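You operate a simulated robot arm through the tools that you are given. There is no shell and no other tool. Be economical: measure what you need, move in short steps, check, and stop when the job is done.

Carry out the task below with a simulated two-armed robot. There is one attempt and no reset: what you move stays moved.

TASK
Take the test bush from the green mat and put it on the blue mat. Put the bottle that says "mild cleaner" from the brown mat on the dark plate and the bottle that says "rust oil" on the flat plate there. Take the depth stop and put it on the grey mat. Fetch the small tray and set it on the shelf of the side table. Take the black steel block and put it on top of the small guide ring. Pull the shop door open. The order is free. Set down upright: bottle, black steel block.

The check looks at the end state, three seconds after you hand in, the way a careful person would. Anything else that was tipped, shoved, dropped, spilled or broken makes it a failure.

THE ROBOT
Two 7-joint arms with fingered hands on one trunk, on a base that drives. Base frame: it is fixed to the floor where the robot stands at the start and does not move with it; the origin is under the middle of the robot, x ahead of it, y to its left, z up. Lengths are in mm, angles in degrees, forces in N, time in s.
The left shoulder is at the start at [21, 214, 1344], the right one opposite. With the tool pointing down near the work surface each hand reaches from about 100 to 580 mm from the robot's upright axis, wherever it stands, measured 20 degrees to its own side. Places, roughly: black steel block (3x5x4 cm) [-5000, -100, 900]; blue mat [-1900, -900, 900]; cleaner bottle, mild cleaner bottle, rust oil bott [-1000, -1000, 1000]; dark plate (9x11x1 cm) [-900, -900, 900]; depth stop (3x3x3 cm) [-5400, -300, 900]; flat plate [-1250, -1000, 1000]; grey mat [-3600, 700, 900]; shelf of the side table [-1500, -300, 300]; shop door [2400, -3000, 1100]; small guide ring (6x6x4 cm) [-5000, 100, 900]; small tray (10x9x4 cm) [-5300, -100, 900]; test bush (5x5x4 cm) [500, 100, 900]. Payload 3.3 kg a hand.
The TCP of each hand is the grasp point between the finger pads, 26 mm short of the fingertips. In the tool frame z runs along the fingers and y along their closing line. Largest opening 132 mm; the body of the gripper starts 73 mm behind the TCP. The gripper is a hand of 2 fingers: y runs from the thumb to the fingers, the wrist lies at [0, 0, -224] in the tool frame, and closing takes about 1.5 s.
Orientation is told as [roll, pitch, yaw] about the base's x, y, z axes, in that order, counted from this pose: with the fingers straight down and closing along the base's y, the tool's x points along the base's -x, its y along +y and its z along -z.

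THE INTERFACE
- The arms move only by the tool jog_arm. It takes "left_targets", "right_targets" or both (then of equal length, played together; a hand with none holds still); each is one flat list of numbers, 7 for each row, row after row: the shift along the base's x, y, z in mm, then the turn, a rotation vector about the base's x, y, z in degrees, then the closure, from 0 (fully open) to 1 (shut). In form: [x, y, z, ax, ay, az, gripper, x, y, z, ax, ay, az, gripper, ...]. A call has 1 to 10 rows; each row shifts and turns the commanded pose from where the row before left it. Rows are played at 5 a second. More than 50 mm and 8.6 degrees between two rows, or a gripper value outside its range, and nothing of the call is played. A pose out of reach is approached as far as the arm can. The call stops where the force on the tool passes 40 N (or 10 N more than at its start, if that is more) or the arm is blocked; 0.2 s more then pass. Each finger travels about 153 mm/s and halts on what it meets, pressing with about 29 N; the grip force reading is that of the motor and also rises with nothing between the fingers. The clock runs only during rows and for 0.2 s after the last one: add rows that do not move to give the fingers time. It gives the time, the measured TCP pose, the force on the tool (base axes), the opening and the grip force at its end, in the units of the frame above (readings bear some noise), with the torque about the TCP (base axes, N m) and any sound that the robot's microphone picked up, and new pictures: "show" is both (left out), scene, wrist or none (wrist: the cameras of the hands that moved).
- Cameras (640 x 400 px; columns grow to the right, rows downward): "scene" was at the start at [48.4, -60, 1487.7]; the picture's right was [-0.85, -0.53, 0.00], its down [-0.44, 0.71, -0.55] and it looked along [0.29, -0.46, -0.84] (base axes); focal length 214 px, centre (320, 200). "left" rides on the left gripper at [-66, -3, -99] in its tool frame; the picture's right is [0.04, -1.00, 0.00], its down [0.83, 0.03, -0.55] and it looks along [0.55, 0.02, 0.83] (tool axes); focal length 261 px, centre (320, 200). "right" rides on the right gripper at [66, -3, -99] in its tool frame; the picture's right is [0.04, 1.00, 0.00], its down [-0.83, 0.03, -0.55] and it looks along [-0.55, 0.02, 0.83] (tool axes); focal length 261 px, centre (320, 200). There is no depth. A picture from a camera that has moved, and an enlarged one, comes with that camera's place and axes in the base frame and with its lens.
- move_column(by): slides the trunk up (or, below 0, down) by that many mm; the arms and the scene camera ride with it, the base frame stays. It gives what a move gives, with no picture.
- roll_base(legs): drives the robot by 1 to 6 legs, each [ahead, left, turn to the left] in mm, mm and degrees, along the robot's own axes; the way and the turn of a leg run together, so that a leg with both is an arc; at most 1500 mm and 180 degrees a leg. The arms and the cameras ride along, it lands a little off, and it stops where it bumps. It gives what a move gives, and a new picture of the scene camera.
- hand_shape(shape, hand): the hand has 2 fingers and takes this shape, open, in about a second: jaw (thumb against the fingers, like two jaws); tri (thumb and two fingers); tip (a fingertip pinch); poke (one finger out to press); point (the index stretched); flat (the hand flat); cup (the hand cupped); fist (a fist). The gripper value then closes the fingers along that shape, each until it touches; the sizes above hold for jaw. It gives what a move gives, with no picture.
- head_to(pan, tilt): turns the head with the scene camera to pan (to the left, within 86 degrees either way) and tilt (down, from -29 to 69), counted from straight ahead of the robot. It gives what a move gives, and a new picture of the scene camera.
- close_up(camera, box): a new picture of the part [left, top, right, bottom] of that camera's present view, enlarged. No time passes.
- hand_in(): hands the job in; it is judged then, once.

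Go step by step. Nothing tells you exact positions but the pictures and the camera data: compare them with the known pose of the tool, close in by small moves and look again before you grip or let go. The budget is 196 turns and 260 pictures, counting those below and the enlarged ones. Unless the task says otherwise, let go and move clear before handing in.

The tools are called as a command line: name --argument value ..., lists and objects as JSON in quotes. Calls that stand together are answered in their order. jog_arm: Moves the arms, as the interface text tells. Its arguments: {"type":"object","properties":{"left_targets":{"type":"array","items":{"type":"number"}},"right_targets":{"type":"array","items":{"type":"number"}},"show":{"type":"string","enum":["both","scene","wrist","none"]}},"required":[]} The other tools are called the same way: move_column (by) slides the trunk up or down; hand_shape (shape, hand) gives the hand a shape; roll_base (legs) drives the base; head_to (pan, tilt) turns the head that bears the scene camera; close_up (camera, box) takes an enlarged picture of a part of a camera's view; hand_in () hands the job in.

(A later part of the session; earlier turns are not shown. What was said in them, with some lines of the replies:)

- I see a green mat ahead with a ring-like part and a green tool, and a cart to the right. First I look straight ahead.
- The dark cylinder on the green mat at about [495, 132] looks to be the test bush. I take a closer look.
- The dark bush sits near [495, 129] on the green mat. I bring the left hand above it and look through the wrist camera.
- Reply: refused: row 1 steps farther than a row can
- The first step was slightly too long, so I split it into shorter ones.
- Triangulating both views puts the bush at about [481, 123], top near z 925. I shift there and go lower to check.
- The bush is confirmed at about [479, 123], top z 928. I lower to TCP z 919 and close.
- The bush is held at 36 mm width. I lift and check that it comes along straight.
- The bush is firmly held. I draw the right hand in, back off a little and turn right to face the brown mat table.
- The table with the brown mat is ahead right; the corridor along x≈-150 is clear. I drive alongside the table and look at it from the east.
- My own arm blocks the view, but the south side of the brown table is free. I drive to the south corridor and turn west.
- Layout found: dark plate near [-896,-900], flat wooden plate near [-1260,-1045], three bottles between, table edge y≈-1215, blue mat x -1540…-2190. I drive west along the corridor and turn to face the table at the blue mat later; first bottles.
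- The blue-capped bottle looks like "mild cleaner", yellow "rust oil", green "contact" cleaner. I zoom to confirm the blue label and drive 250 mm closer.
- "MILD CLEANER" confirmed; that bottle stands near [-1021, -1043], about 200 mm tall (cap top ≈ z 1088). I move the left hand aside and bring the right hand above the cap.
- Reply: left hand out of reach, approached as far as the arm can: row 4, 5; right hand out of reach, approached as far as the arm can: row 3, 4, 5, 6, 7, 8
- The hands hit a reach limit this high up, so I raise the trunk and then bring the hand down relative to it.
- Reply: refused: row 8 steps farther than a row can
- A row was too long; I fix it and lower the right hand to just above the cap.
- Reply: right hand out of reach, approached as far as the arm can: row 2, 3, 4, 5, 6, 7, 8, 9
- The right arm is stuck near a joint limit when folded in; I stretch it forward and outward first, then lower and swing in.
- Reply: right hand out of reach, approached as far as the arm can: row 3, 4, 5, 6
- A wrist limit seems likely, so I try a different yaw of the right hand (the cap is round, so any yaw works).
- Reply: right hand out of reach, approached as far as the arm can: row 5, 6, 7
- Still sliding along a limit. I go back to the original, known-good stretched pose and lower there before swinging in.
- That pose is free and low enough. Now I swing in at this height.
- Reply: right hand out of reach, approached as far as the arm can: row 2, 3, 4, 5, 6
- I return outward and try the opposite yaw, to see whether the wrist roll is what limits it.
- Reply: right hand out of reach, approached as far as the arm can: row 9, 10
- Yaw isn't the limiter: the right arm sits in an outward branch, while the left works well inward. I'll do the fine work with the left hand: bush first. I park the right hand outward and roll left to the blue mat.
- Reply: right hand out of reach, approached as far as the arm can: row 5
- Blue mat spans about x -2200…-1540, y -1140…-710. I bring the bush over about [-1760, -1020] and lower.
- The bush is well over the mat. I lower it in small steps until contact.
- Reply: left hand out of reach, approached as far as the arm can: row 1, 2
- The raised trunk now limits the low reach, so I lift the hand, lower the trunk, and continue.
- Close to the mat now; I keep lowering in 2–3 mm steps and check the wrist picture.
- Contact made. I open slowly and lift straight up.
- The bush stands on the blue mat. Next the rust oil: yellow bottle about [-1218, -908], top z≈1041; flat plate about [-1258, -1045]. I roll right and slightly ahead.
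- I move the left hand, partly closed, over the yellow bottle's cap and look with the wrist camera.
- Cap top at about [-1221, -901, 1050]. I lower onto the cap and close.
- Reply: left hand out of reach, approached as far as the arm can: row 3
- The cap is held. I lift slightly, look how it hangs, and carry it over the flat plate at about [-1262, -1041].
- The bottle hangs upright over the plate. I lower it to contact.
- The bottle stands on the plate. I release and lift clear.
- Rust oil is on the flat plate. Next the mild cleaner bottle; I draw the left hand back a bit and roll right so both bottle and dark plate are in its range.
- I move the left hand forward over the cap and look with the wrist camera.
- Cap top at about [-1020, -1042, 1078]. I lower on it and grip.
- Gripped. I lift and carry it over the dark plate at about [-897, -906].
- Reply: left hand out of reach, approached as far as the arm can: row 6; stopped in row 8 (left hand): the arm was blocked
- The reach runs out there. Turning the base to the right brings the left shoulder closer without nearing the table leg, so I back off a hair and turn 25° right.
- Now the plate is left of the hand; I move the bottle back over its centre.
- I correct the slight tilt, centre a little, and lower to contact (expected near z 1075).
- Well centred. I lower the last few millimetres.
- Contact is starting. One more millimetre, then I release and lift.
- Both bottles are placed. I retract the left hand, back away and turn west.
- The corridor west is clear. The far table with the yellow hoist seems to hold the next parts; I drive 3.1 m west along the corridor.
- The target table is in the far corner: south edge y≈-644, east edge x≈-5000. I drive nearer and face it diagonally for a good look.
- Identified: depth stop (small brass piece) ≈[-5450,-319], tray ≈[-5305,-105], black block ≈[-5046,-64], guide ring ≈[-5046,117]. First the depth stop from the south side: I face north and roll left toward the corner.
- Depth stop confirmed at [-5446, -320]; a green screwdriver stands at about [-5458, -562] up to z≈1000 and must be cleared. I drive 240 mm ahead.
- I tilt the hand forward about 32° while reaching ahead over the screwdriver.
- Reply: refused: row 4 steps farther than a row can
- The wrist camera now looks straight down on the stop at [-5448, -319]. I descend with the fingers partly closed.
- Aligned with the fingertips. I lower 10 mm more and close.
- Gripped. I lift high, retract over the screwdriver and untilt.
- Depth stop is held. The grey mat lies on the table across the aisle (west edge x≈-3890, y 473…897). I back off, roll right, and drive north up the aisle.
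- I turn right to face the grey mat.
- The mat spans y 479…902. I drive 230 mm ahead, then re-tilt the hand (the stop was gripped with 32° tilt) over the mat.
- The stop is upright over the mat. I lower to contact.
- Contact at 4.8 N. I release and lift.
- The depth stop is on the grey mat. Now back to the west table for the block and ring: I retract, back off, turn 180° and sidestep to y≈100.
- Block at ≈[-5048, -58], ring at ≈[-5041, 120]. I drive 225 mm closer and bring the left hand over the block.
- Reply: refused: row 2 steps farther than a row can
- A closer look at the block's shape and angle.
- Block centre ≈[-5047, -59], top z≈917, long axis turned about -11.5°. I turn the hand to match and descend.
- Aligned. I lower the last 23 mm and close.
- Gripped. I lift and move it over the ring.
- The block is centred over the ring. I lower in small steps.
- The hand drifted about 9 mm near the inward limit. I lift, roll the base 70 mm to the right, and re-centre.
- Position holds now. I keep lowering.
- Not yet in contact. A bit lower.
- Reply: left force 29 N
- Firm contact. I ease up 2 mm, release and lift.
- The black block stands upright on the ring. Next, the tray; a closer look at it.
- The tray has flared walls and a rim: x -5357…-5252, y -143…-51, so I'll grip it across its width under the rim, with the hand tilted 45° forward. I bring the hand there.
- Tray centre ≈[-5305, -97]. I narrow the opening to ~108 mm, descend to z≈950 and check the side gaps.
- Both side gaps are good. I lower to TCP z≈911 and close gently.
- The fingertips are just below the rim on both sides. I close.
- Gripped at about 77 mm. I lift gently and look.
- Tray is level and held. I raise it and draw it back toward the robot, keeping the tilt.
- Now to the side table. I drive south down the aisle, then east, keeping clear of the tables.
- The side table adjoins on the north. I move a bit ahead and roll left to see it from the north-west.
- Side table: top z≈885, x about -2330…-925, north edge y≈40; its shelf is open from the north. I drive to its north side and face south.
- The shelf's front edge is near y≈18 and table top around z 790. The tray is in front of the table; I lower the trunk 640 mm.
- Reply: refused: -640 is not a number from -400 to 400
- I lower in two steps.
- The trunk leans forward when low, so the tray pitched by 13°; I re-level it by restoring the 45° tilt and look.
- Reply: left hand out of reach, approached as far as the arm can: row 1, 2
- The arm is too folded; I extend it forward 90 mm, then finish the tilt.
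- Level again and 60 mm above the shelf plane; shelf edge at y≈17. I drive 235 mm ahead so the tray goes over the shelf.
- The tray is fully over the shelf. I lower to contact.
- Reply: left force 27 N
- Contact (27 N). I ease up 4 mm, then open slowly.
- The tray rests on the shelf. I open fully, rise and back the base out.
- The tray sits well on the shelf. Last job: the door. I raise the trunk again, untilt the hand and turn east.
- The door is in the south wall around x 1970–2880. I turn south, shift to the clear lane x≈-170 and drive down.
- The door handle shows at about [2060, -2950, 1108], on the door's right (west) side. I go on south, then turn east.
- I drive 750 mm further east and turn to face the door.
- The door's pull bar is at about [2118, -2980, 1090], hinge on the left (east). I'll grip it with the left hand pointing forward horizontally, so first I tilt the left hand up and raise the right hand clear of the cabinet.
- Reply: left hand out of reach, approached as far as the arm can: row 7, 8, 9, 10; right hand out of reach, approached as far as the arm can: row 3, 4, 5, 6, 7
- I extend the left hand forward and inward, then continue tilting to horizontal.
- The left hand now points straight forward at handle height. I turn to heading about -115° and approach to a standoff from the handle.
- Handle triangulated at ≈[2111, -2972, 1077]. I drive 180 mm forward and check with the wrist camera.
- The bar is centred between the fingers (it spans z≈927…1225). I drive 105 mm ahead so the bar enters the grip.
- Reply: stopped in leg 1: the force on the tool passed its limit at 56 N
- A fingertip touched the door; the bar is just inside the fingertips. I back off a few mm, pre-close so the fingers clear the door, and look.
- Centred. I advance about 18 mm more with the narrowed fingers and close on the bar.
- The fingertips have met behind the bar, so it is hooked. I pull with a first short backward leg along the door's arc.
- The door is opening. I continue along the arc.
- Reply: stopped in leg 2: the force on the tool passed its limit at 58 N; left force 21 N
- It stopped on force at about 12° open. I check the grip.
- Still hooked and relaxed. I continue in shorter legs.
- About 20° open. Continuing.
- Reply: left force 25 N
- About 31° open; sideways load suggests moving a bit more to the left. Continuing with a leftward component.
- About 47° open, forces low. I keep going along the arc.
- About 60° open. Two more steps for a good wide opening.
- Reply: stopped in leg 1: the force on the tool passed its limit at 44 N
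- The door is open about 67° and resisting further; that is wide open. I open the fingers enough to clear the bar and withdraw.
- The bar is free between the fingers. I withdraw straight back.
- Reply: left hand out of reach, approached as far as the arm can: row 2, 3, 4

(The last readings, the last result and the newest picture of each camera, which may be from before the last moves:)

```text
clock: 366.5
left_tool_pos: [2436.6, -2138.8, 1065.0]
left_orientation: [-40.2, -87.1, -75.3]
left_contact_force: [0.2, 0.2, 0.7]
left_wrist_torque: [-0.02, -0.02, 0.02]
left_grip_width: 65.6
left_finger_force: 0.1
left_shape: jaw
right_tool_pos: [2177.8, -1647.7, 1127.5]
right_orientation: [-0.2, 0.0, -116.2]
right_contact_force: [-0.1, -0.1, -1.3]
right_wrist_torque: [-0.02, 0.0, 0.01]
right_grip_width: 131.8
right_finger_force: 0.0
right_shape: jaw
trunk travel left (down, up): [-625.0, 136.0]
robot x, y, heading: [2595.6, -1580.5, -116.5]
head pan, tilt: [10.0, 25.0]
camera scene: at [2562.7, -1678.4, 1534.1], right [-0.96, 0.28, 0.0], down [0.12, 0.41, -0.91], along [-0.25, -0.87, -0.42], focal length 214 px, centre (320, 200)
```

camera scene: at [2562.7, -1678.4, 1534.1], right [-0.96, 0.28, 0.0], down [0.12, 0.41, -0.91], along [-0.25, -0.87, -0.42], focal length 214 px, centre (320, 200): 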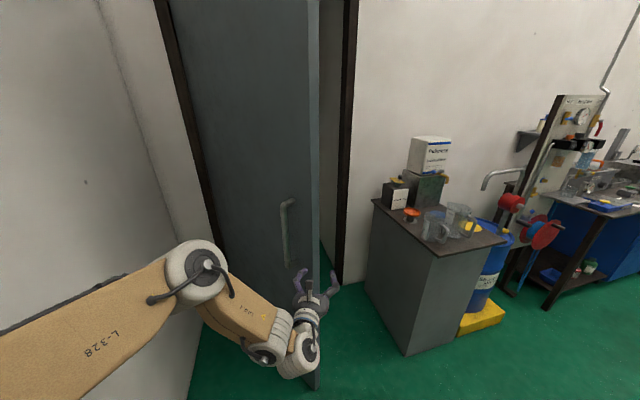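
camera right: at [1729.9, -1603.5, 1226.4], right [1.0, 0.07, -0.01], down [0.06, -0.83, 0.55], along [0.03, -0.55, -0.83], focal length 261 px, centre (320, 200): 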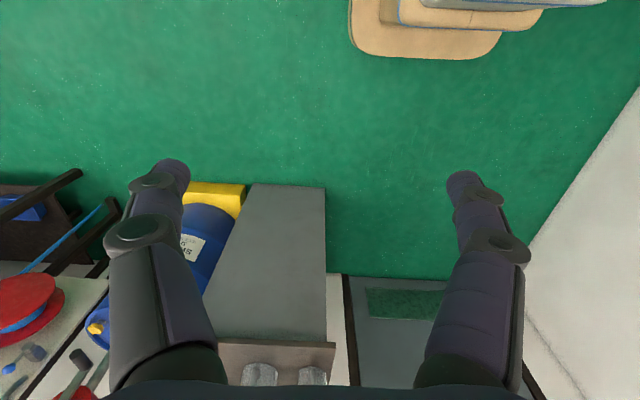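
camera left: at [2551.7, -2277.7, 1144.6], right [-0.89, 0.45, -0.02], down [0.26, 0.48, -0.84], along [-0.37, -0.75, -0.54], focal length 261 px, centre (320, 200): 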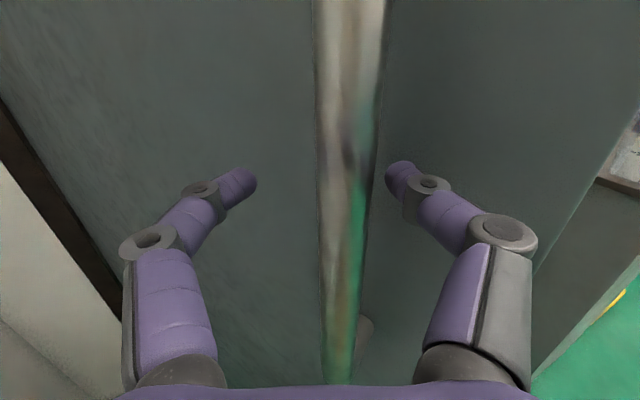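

The door stands open. I back clear and take a final look.

roll_base --legs '[[-300, -100, 0]]'

```text
clock: 367.9
left_tool_pos: [2455.5, -2020.5, 1068.2]
left_orientation: [-42.3, -87.4, -73.5]
left_contact_force: [0.7, 1.3, 0.3]
left_wrist_torque: [0.02, 0.0, 0.01]
left_grip_width: 65.6
left_finger_force: 0.1
left_shape: jaw
right_tool_pos: [2194.5, -1529.9, 1128.5]
right_orientation: [-0.2, -0.3, -116.2]
right_contact_force: [0.7, 1.2, -0.2]
right_wrist_torque: [-0.08, -0.03, 0.01]
right_grip_width: 132.1
right_finger_force: 0.0
right_shape: jaw
trunk travel left (down, up): [-625.0, 136.0]
robot x, y, heading: [2611.8, -1463.4, -116.3]
head pan, tilt: [10.0, 25.0]
stopped in leg 1: the robot was blocked; the commanded pose is now the measured one
camera scene: at [2580.1, -1556.7, 1534.6], right [-0.96, 0.28, 0.0], down [0.12, 0.4, -0.91], along [-0.25, -0.87, -0.42], focal length 214 px, centre (320, 200)
```

scene: 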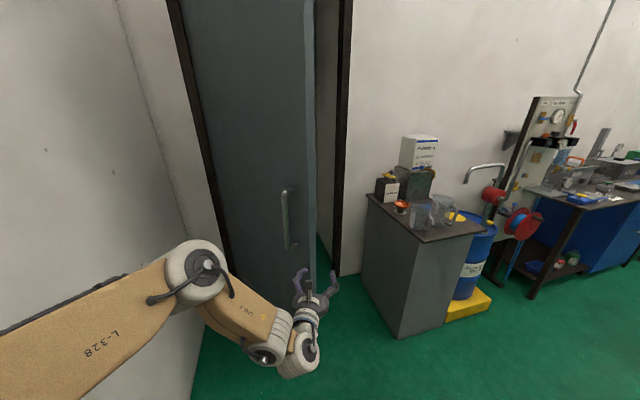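

The base bumped something behind, probably the small bottle rack by the east wall. I move away from it gently and look at it.

roll_base --legs '[[80, 0, 0], [0, -350, 0]]'

roll_base --legs '[[0, 0, 90]]'

```text
clock: 370.8
left_tool_pos: [2103.2, -1942.6, 1064.4]
left_orientation: [-39.0, -87.2, -76.4]
left_contact_force: [0.6, 0.1, 0.0]
left_wrist_torque: [0.03, 0.01, 0.02]
left_grip_width: 65.8
left_finger_force: 0.1
left_shape: jaw
right_tool_pos: [1840.8, -1452.3, 1128.4]
right_orientation: [-0.3, 0.0, -116.0]
right_contact_force: [0.0, -0.4, 0.0]
right_wrist_torque: [-0.03, -0.04, 0.01]
right_grip_width: 131.9
right_finger_force: 0.1
right_shape: jaw
trunk travel left (down, up): [-625.0, 136.0]
robot x, y, heading: [2260.9, -1384.1, -116.1]
head pan, tilt: [10.0, 25.0]
camera scene: at [2227.0, -1481.7, 1534.0], right [-0.96, 0.28, 0.0], down [0.12, 0.41, -0.91], along [-0.25, -0.87, -0.42], focal length 214 px, centre (320, 200)
```

scene: 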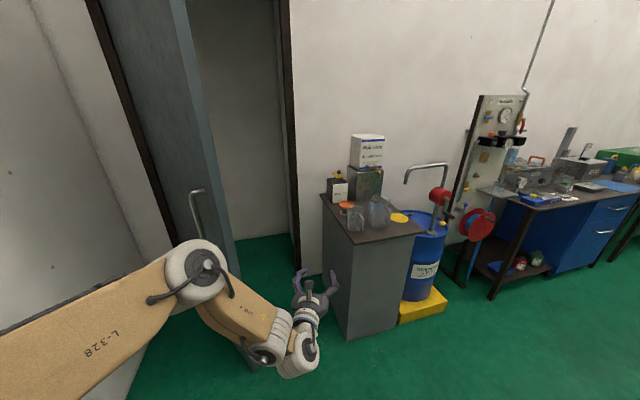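

```text
clock: 375.0
left_tool_pos: [2817.3, -1538.4, 1066.0]
left_orientation: [-39.7, -87.1, 14.0]
left_contact_force: [-0.1, -0.3, -0.4]
left_wrist_torque: [0.03, 0.0, -0.01]
left_grip_width: 65.9
left_finger_force: 0.1
left_shape: jaw
right_tool_pos: [2325.0, -1799.0, 1127.7]
right_orientation: [-0.3, 0.0, -26.5]
right_contact_force: [0.0, 0.1, -0.2]
right_wrist_torque: [0.03, -0.04, 0.02]
right_grip_width: 132.1
right_finger_force: 0.0
right_shape: jaw
trunk travel left (down, up): [-625.0, 136.0]
robot x, y, heading: [2255.1, -1385.6, -26.1]
head pan, tilt: [10.0, 25.0]
camera scene: at [2357.0, -1414.3, 1534.0], right [-0.28, -0.96, 0.0], down [-0.41, 0.12, -0.91], along [0.87, -0.25, -0.42], focal length 214 px, centre (320, 200)
```

scene: 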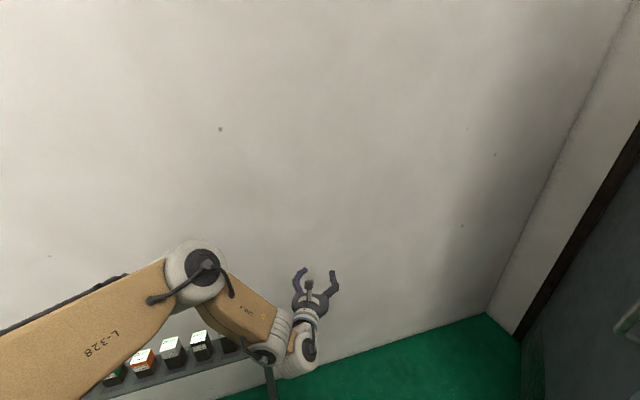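

The rack stands; I pan to see all its bottles, and look at the door once more.

roll_base --legs '[[-350, 0, 0]]'

head_to --pan 30 --tilt 25

head_to --pan -50 --tilt 20

```text
clock: 377.3
left_tool_pos: [2501.6, -1384.5, 1066.1]
left_orientation: [-40.2, -87.3, 14.4]
left_contact_force: [-0.8, -0.2, 0.1]
left_wrist_torque: [0.01, -0.02, -0.03]
left_grip_width: 65.8
left_finger_force: 0.0
left_shape: jaw
right_tool_pos: [2008.1, -1643.7, 1127.8]
right_orientation: [-0.3, 0.0, -26.5]
right_contact_force: [-1.7, 0.4, 0.1]
right_wrist_torque: [-0.01, 0.0, 0.02]
right_grip_width: 131.8
right_finger_force: 0.0
right_shape: jaw
trunk travel left (down, up): [-625.0, 136.0]
robot x, y, heading: [1944.0, -1225.8, -26.1]
head pan, tilt: [10.0, 25.0]
camera scene: at [2040.3, -1257.8, 1534.1], right [-0.28, -0.96, 0.0], down [-0.4, 0.12, -0.91], along [0.87, -0.26, -0.42], focal length 214 px, centre (320, 200)
```

scene: 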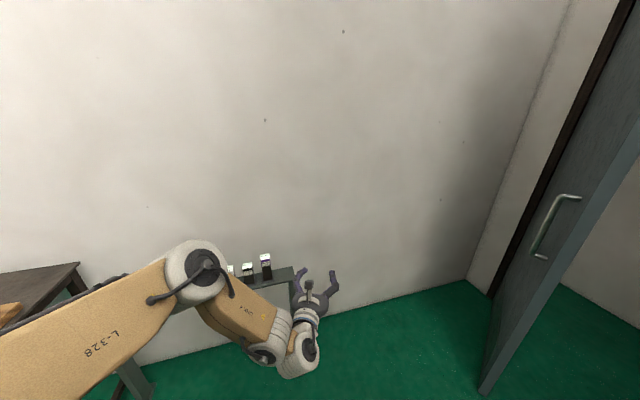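

```text
clock: 378.1
left_tool_pos: [2500.1, -1385.7, 1063.6]
left_orientation: [-39.5, -87.1, 13.7]
left_contact_force: [0.5, -0.3, 0.7]
left_wrist_torque: [0.0, -0.02, 0.01]
left_grip_width: 66.0
left_finger_force: 0.2
left_shape: jaw
right_tool_pos: [2008.3, -1643.2, 1127.4]
right_orientation: [-0.3, 0.0, -26.6]
right_contact_force: [-0.5, -0.1, 0.4]
right_wrist_torque: [-0.02, 0.04, 0.03]
right_grip_width: 132.1
right_finger_force: 0.0
right_shape: jaw
trunk travel left (down, up): [-625.0, 136.0]
robot x, y, heading: [1943.5, -1230.4, -26.3]
head pan, tilt: [30.0, 25.0]
camera scene: at [2045.0, -1226.6, 1534.0], right [0.06, -1.0, 0.0], down [-0.42, -0.03, -0.91], along [0.9, 0.06, -0.42], focal length 214 px, centre (320, 200)
```

scene: 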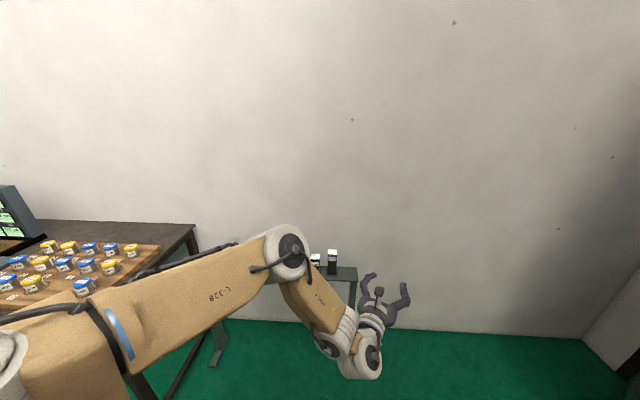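

```text
clock: 379.6
left_tool_pos: [2500.4, -1384.5, 1064.9]
left_orientation: [-39.7, -87.1, 13.8]
left_contact_force: [-0.4, 0.0, 0.0]
left_wrist_torque: [-0.02, -0.02, 0.0]
left_grip_width: 65.8
left_finger_force: 0.0
left_shape: jaw
right_tool_pos: [2008.9, -1642.9, 1127.5]
right_orientation: [-0.2, 0.0, -26.5]
right_contact_force: [-0.1, -0.1, 0.1]
right_wrist_torque: [0.01, 0.05, -0.01]
right_grip_width: 131.7
right_finger_force: 0.0
right_shape: jaw
trunk travel left (down, up): [-625.0, 136.0]
robot x, y, heading: [1939.7, -1227.0, -26.2]
head pan, tilt: [-50.0, 20.0]
camera scene: at [1974.9, -1322.7, 1542.1], right [-0.97, -0.24, 0.0], down [-0.08, 0.33, -0.94], along [0.22, -0.91, -0.34], focal length 214 px, centre (320, 200)
```

scene: 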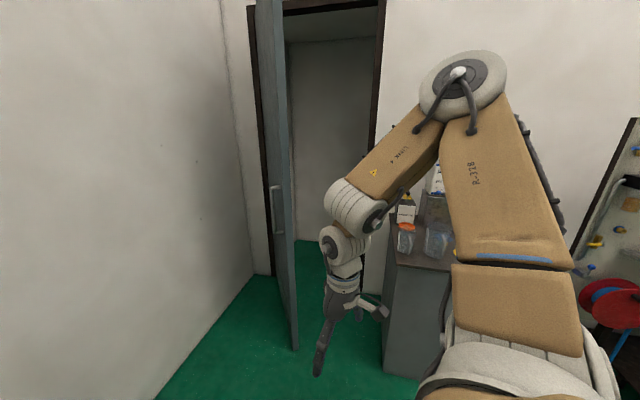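

The door is open. I return to my earlier viewpoint to compare the rack with how it stood before.

head_to --pan 0 --tilt 20

roll_base --legs '[[0, 0, 28.3], [-630, -230, 0]]'

close_up --camera "scene" --box '[180, 200, 360, 330]'

```text
clock: 380.8
left_tool_pos: [2501.0, -1385.3, 1064.8]
left_orientation: [-39.8, -87.1, 13.8]
left_contact_force: [0.3, 1.2, -0.1]
left_wrist_torque: [0.04, 0.0, 0.0]
left_grip_width: 65.8
left_finger_force: 0.1
left_shape: jaw
right_tool_pos: [2009.1, -1643.3, 1128.3]
right_orientation: [-0.4, 0.0, -26.7]
right_contact_force: [-0.4, 0.3, 0.7]
right_wrist_torque: [0.0, 0.0, -0.04]
right_grip_width: 131.9
right_finger_force: 0.0
right_shape: jaw
trunk travel left (down, up): [-625.0, 136.0]
robot x, y, heading: [1944.8, -1225.9, -26.5]
head pan, tilt: [0.0, 20.0]
camera scene: at [2036.3, -1273.8, 1542.1], right [-0.45, -0.9, 0.0], down [-0.31, 0.15, -0.94], along [0.84, -0.42, -0.34], focal length 214 px, centre (320, 200)
```

scene: 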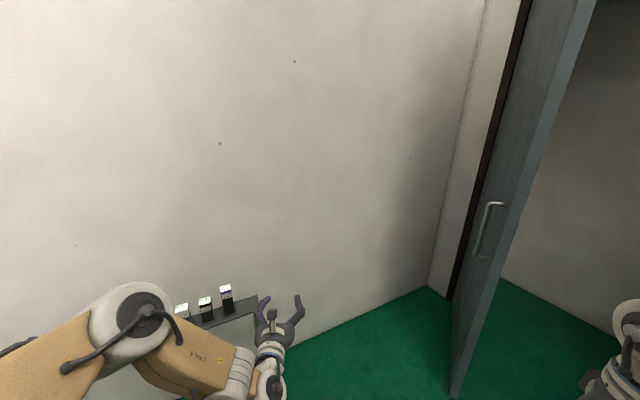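

```text
clock: 385.9
left_tool_pos: [1887.0, -1349.5, 1065.4]
left_orientation: [-39.9, -87.2, 41.4]
left_contact_force: [-0.1, -0.2, 0.0]
left_wrist_torque: [0.02, 0.04, -0.01]
left_grip_width: 65.8
left_finger_force: 0.0
left_shape: jaw
right_tool_pos: [1567.4, -1806.0, 1128.4]
right_orientation: [-0.3, 0.0, 0.8]
right_contact_force: [0.7, -0.1, -0.4]
right_wrist_torque: [0.02, -0.04, 0.0]
right_grip_width: 131.9
right_finger_force: 0.0
right_shape: jaw
trunk travel left (down, up): [-625.0, 136.0]
robot x, y, heading: [1320.7, -1467.1, 0.6]
head pan, tilt: [0.0, 20.0]
camera scene: at [1422.4, -1465.3, 1542.1], right [0.02, -1.0, 0.0], down [-0.34, -0.01, -0.94], along [0.94, 0.02, -0.34], focal length 214 px, centre (320, 200)
```

scene: 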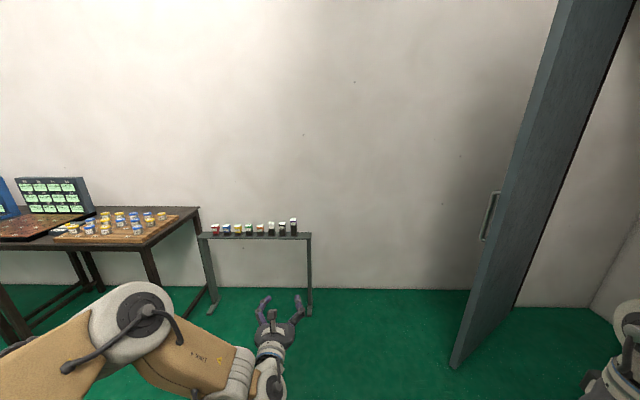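

```text
3.08 times, centred on (270, 265) of scene
camera zoom: at [1422.4, -1465.3, 1542.1], right [0.02, -1.0, 0.0], down [-0.34, -0.01, -0.94], along [0.94, 0.02, -0.34], focal length 660 px, centre (474, 0)
```

zoom: 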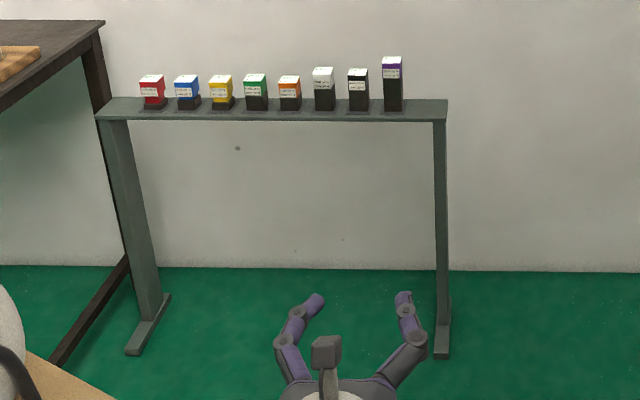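

The rack and all eight bottles on it stand as before, the door is wide open, and every item was seen in its place after release. I hand in.

hand_in

```text
The job is handed in.
```

I finished all six jobs and handed in. I checked each item by camera after letting go of it, but have not seen the verdict.

- **Test bush:** it is on the blue mat.
- **Bottles:** the mild cleaner stands upright on the dark plate. The rust oil stands upright on the flat plate.
- **Depth stop:** it is on the grey mat.
- **Small tray:** it is on the shelf of the side table.
- **Black steel block:** it stands upright on the small guide ring.
- **Shop door:** it is pulled open to roughly 65–70 degrees.

While backing away from the door, the base bumped something behind it, probably the small bottle rack by the east wall. I compared the rack with my earlier picture: it looked unmoved and all eight bottles were upright.
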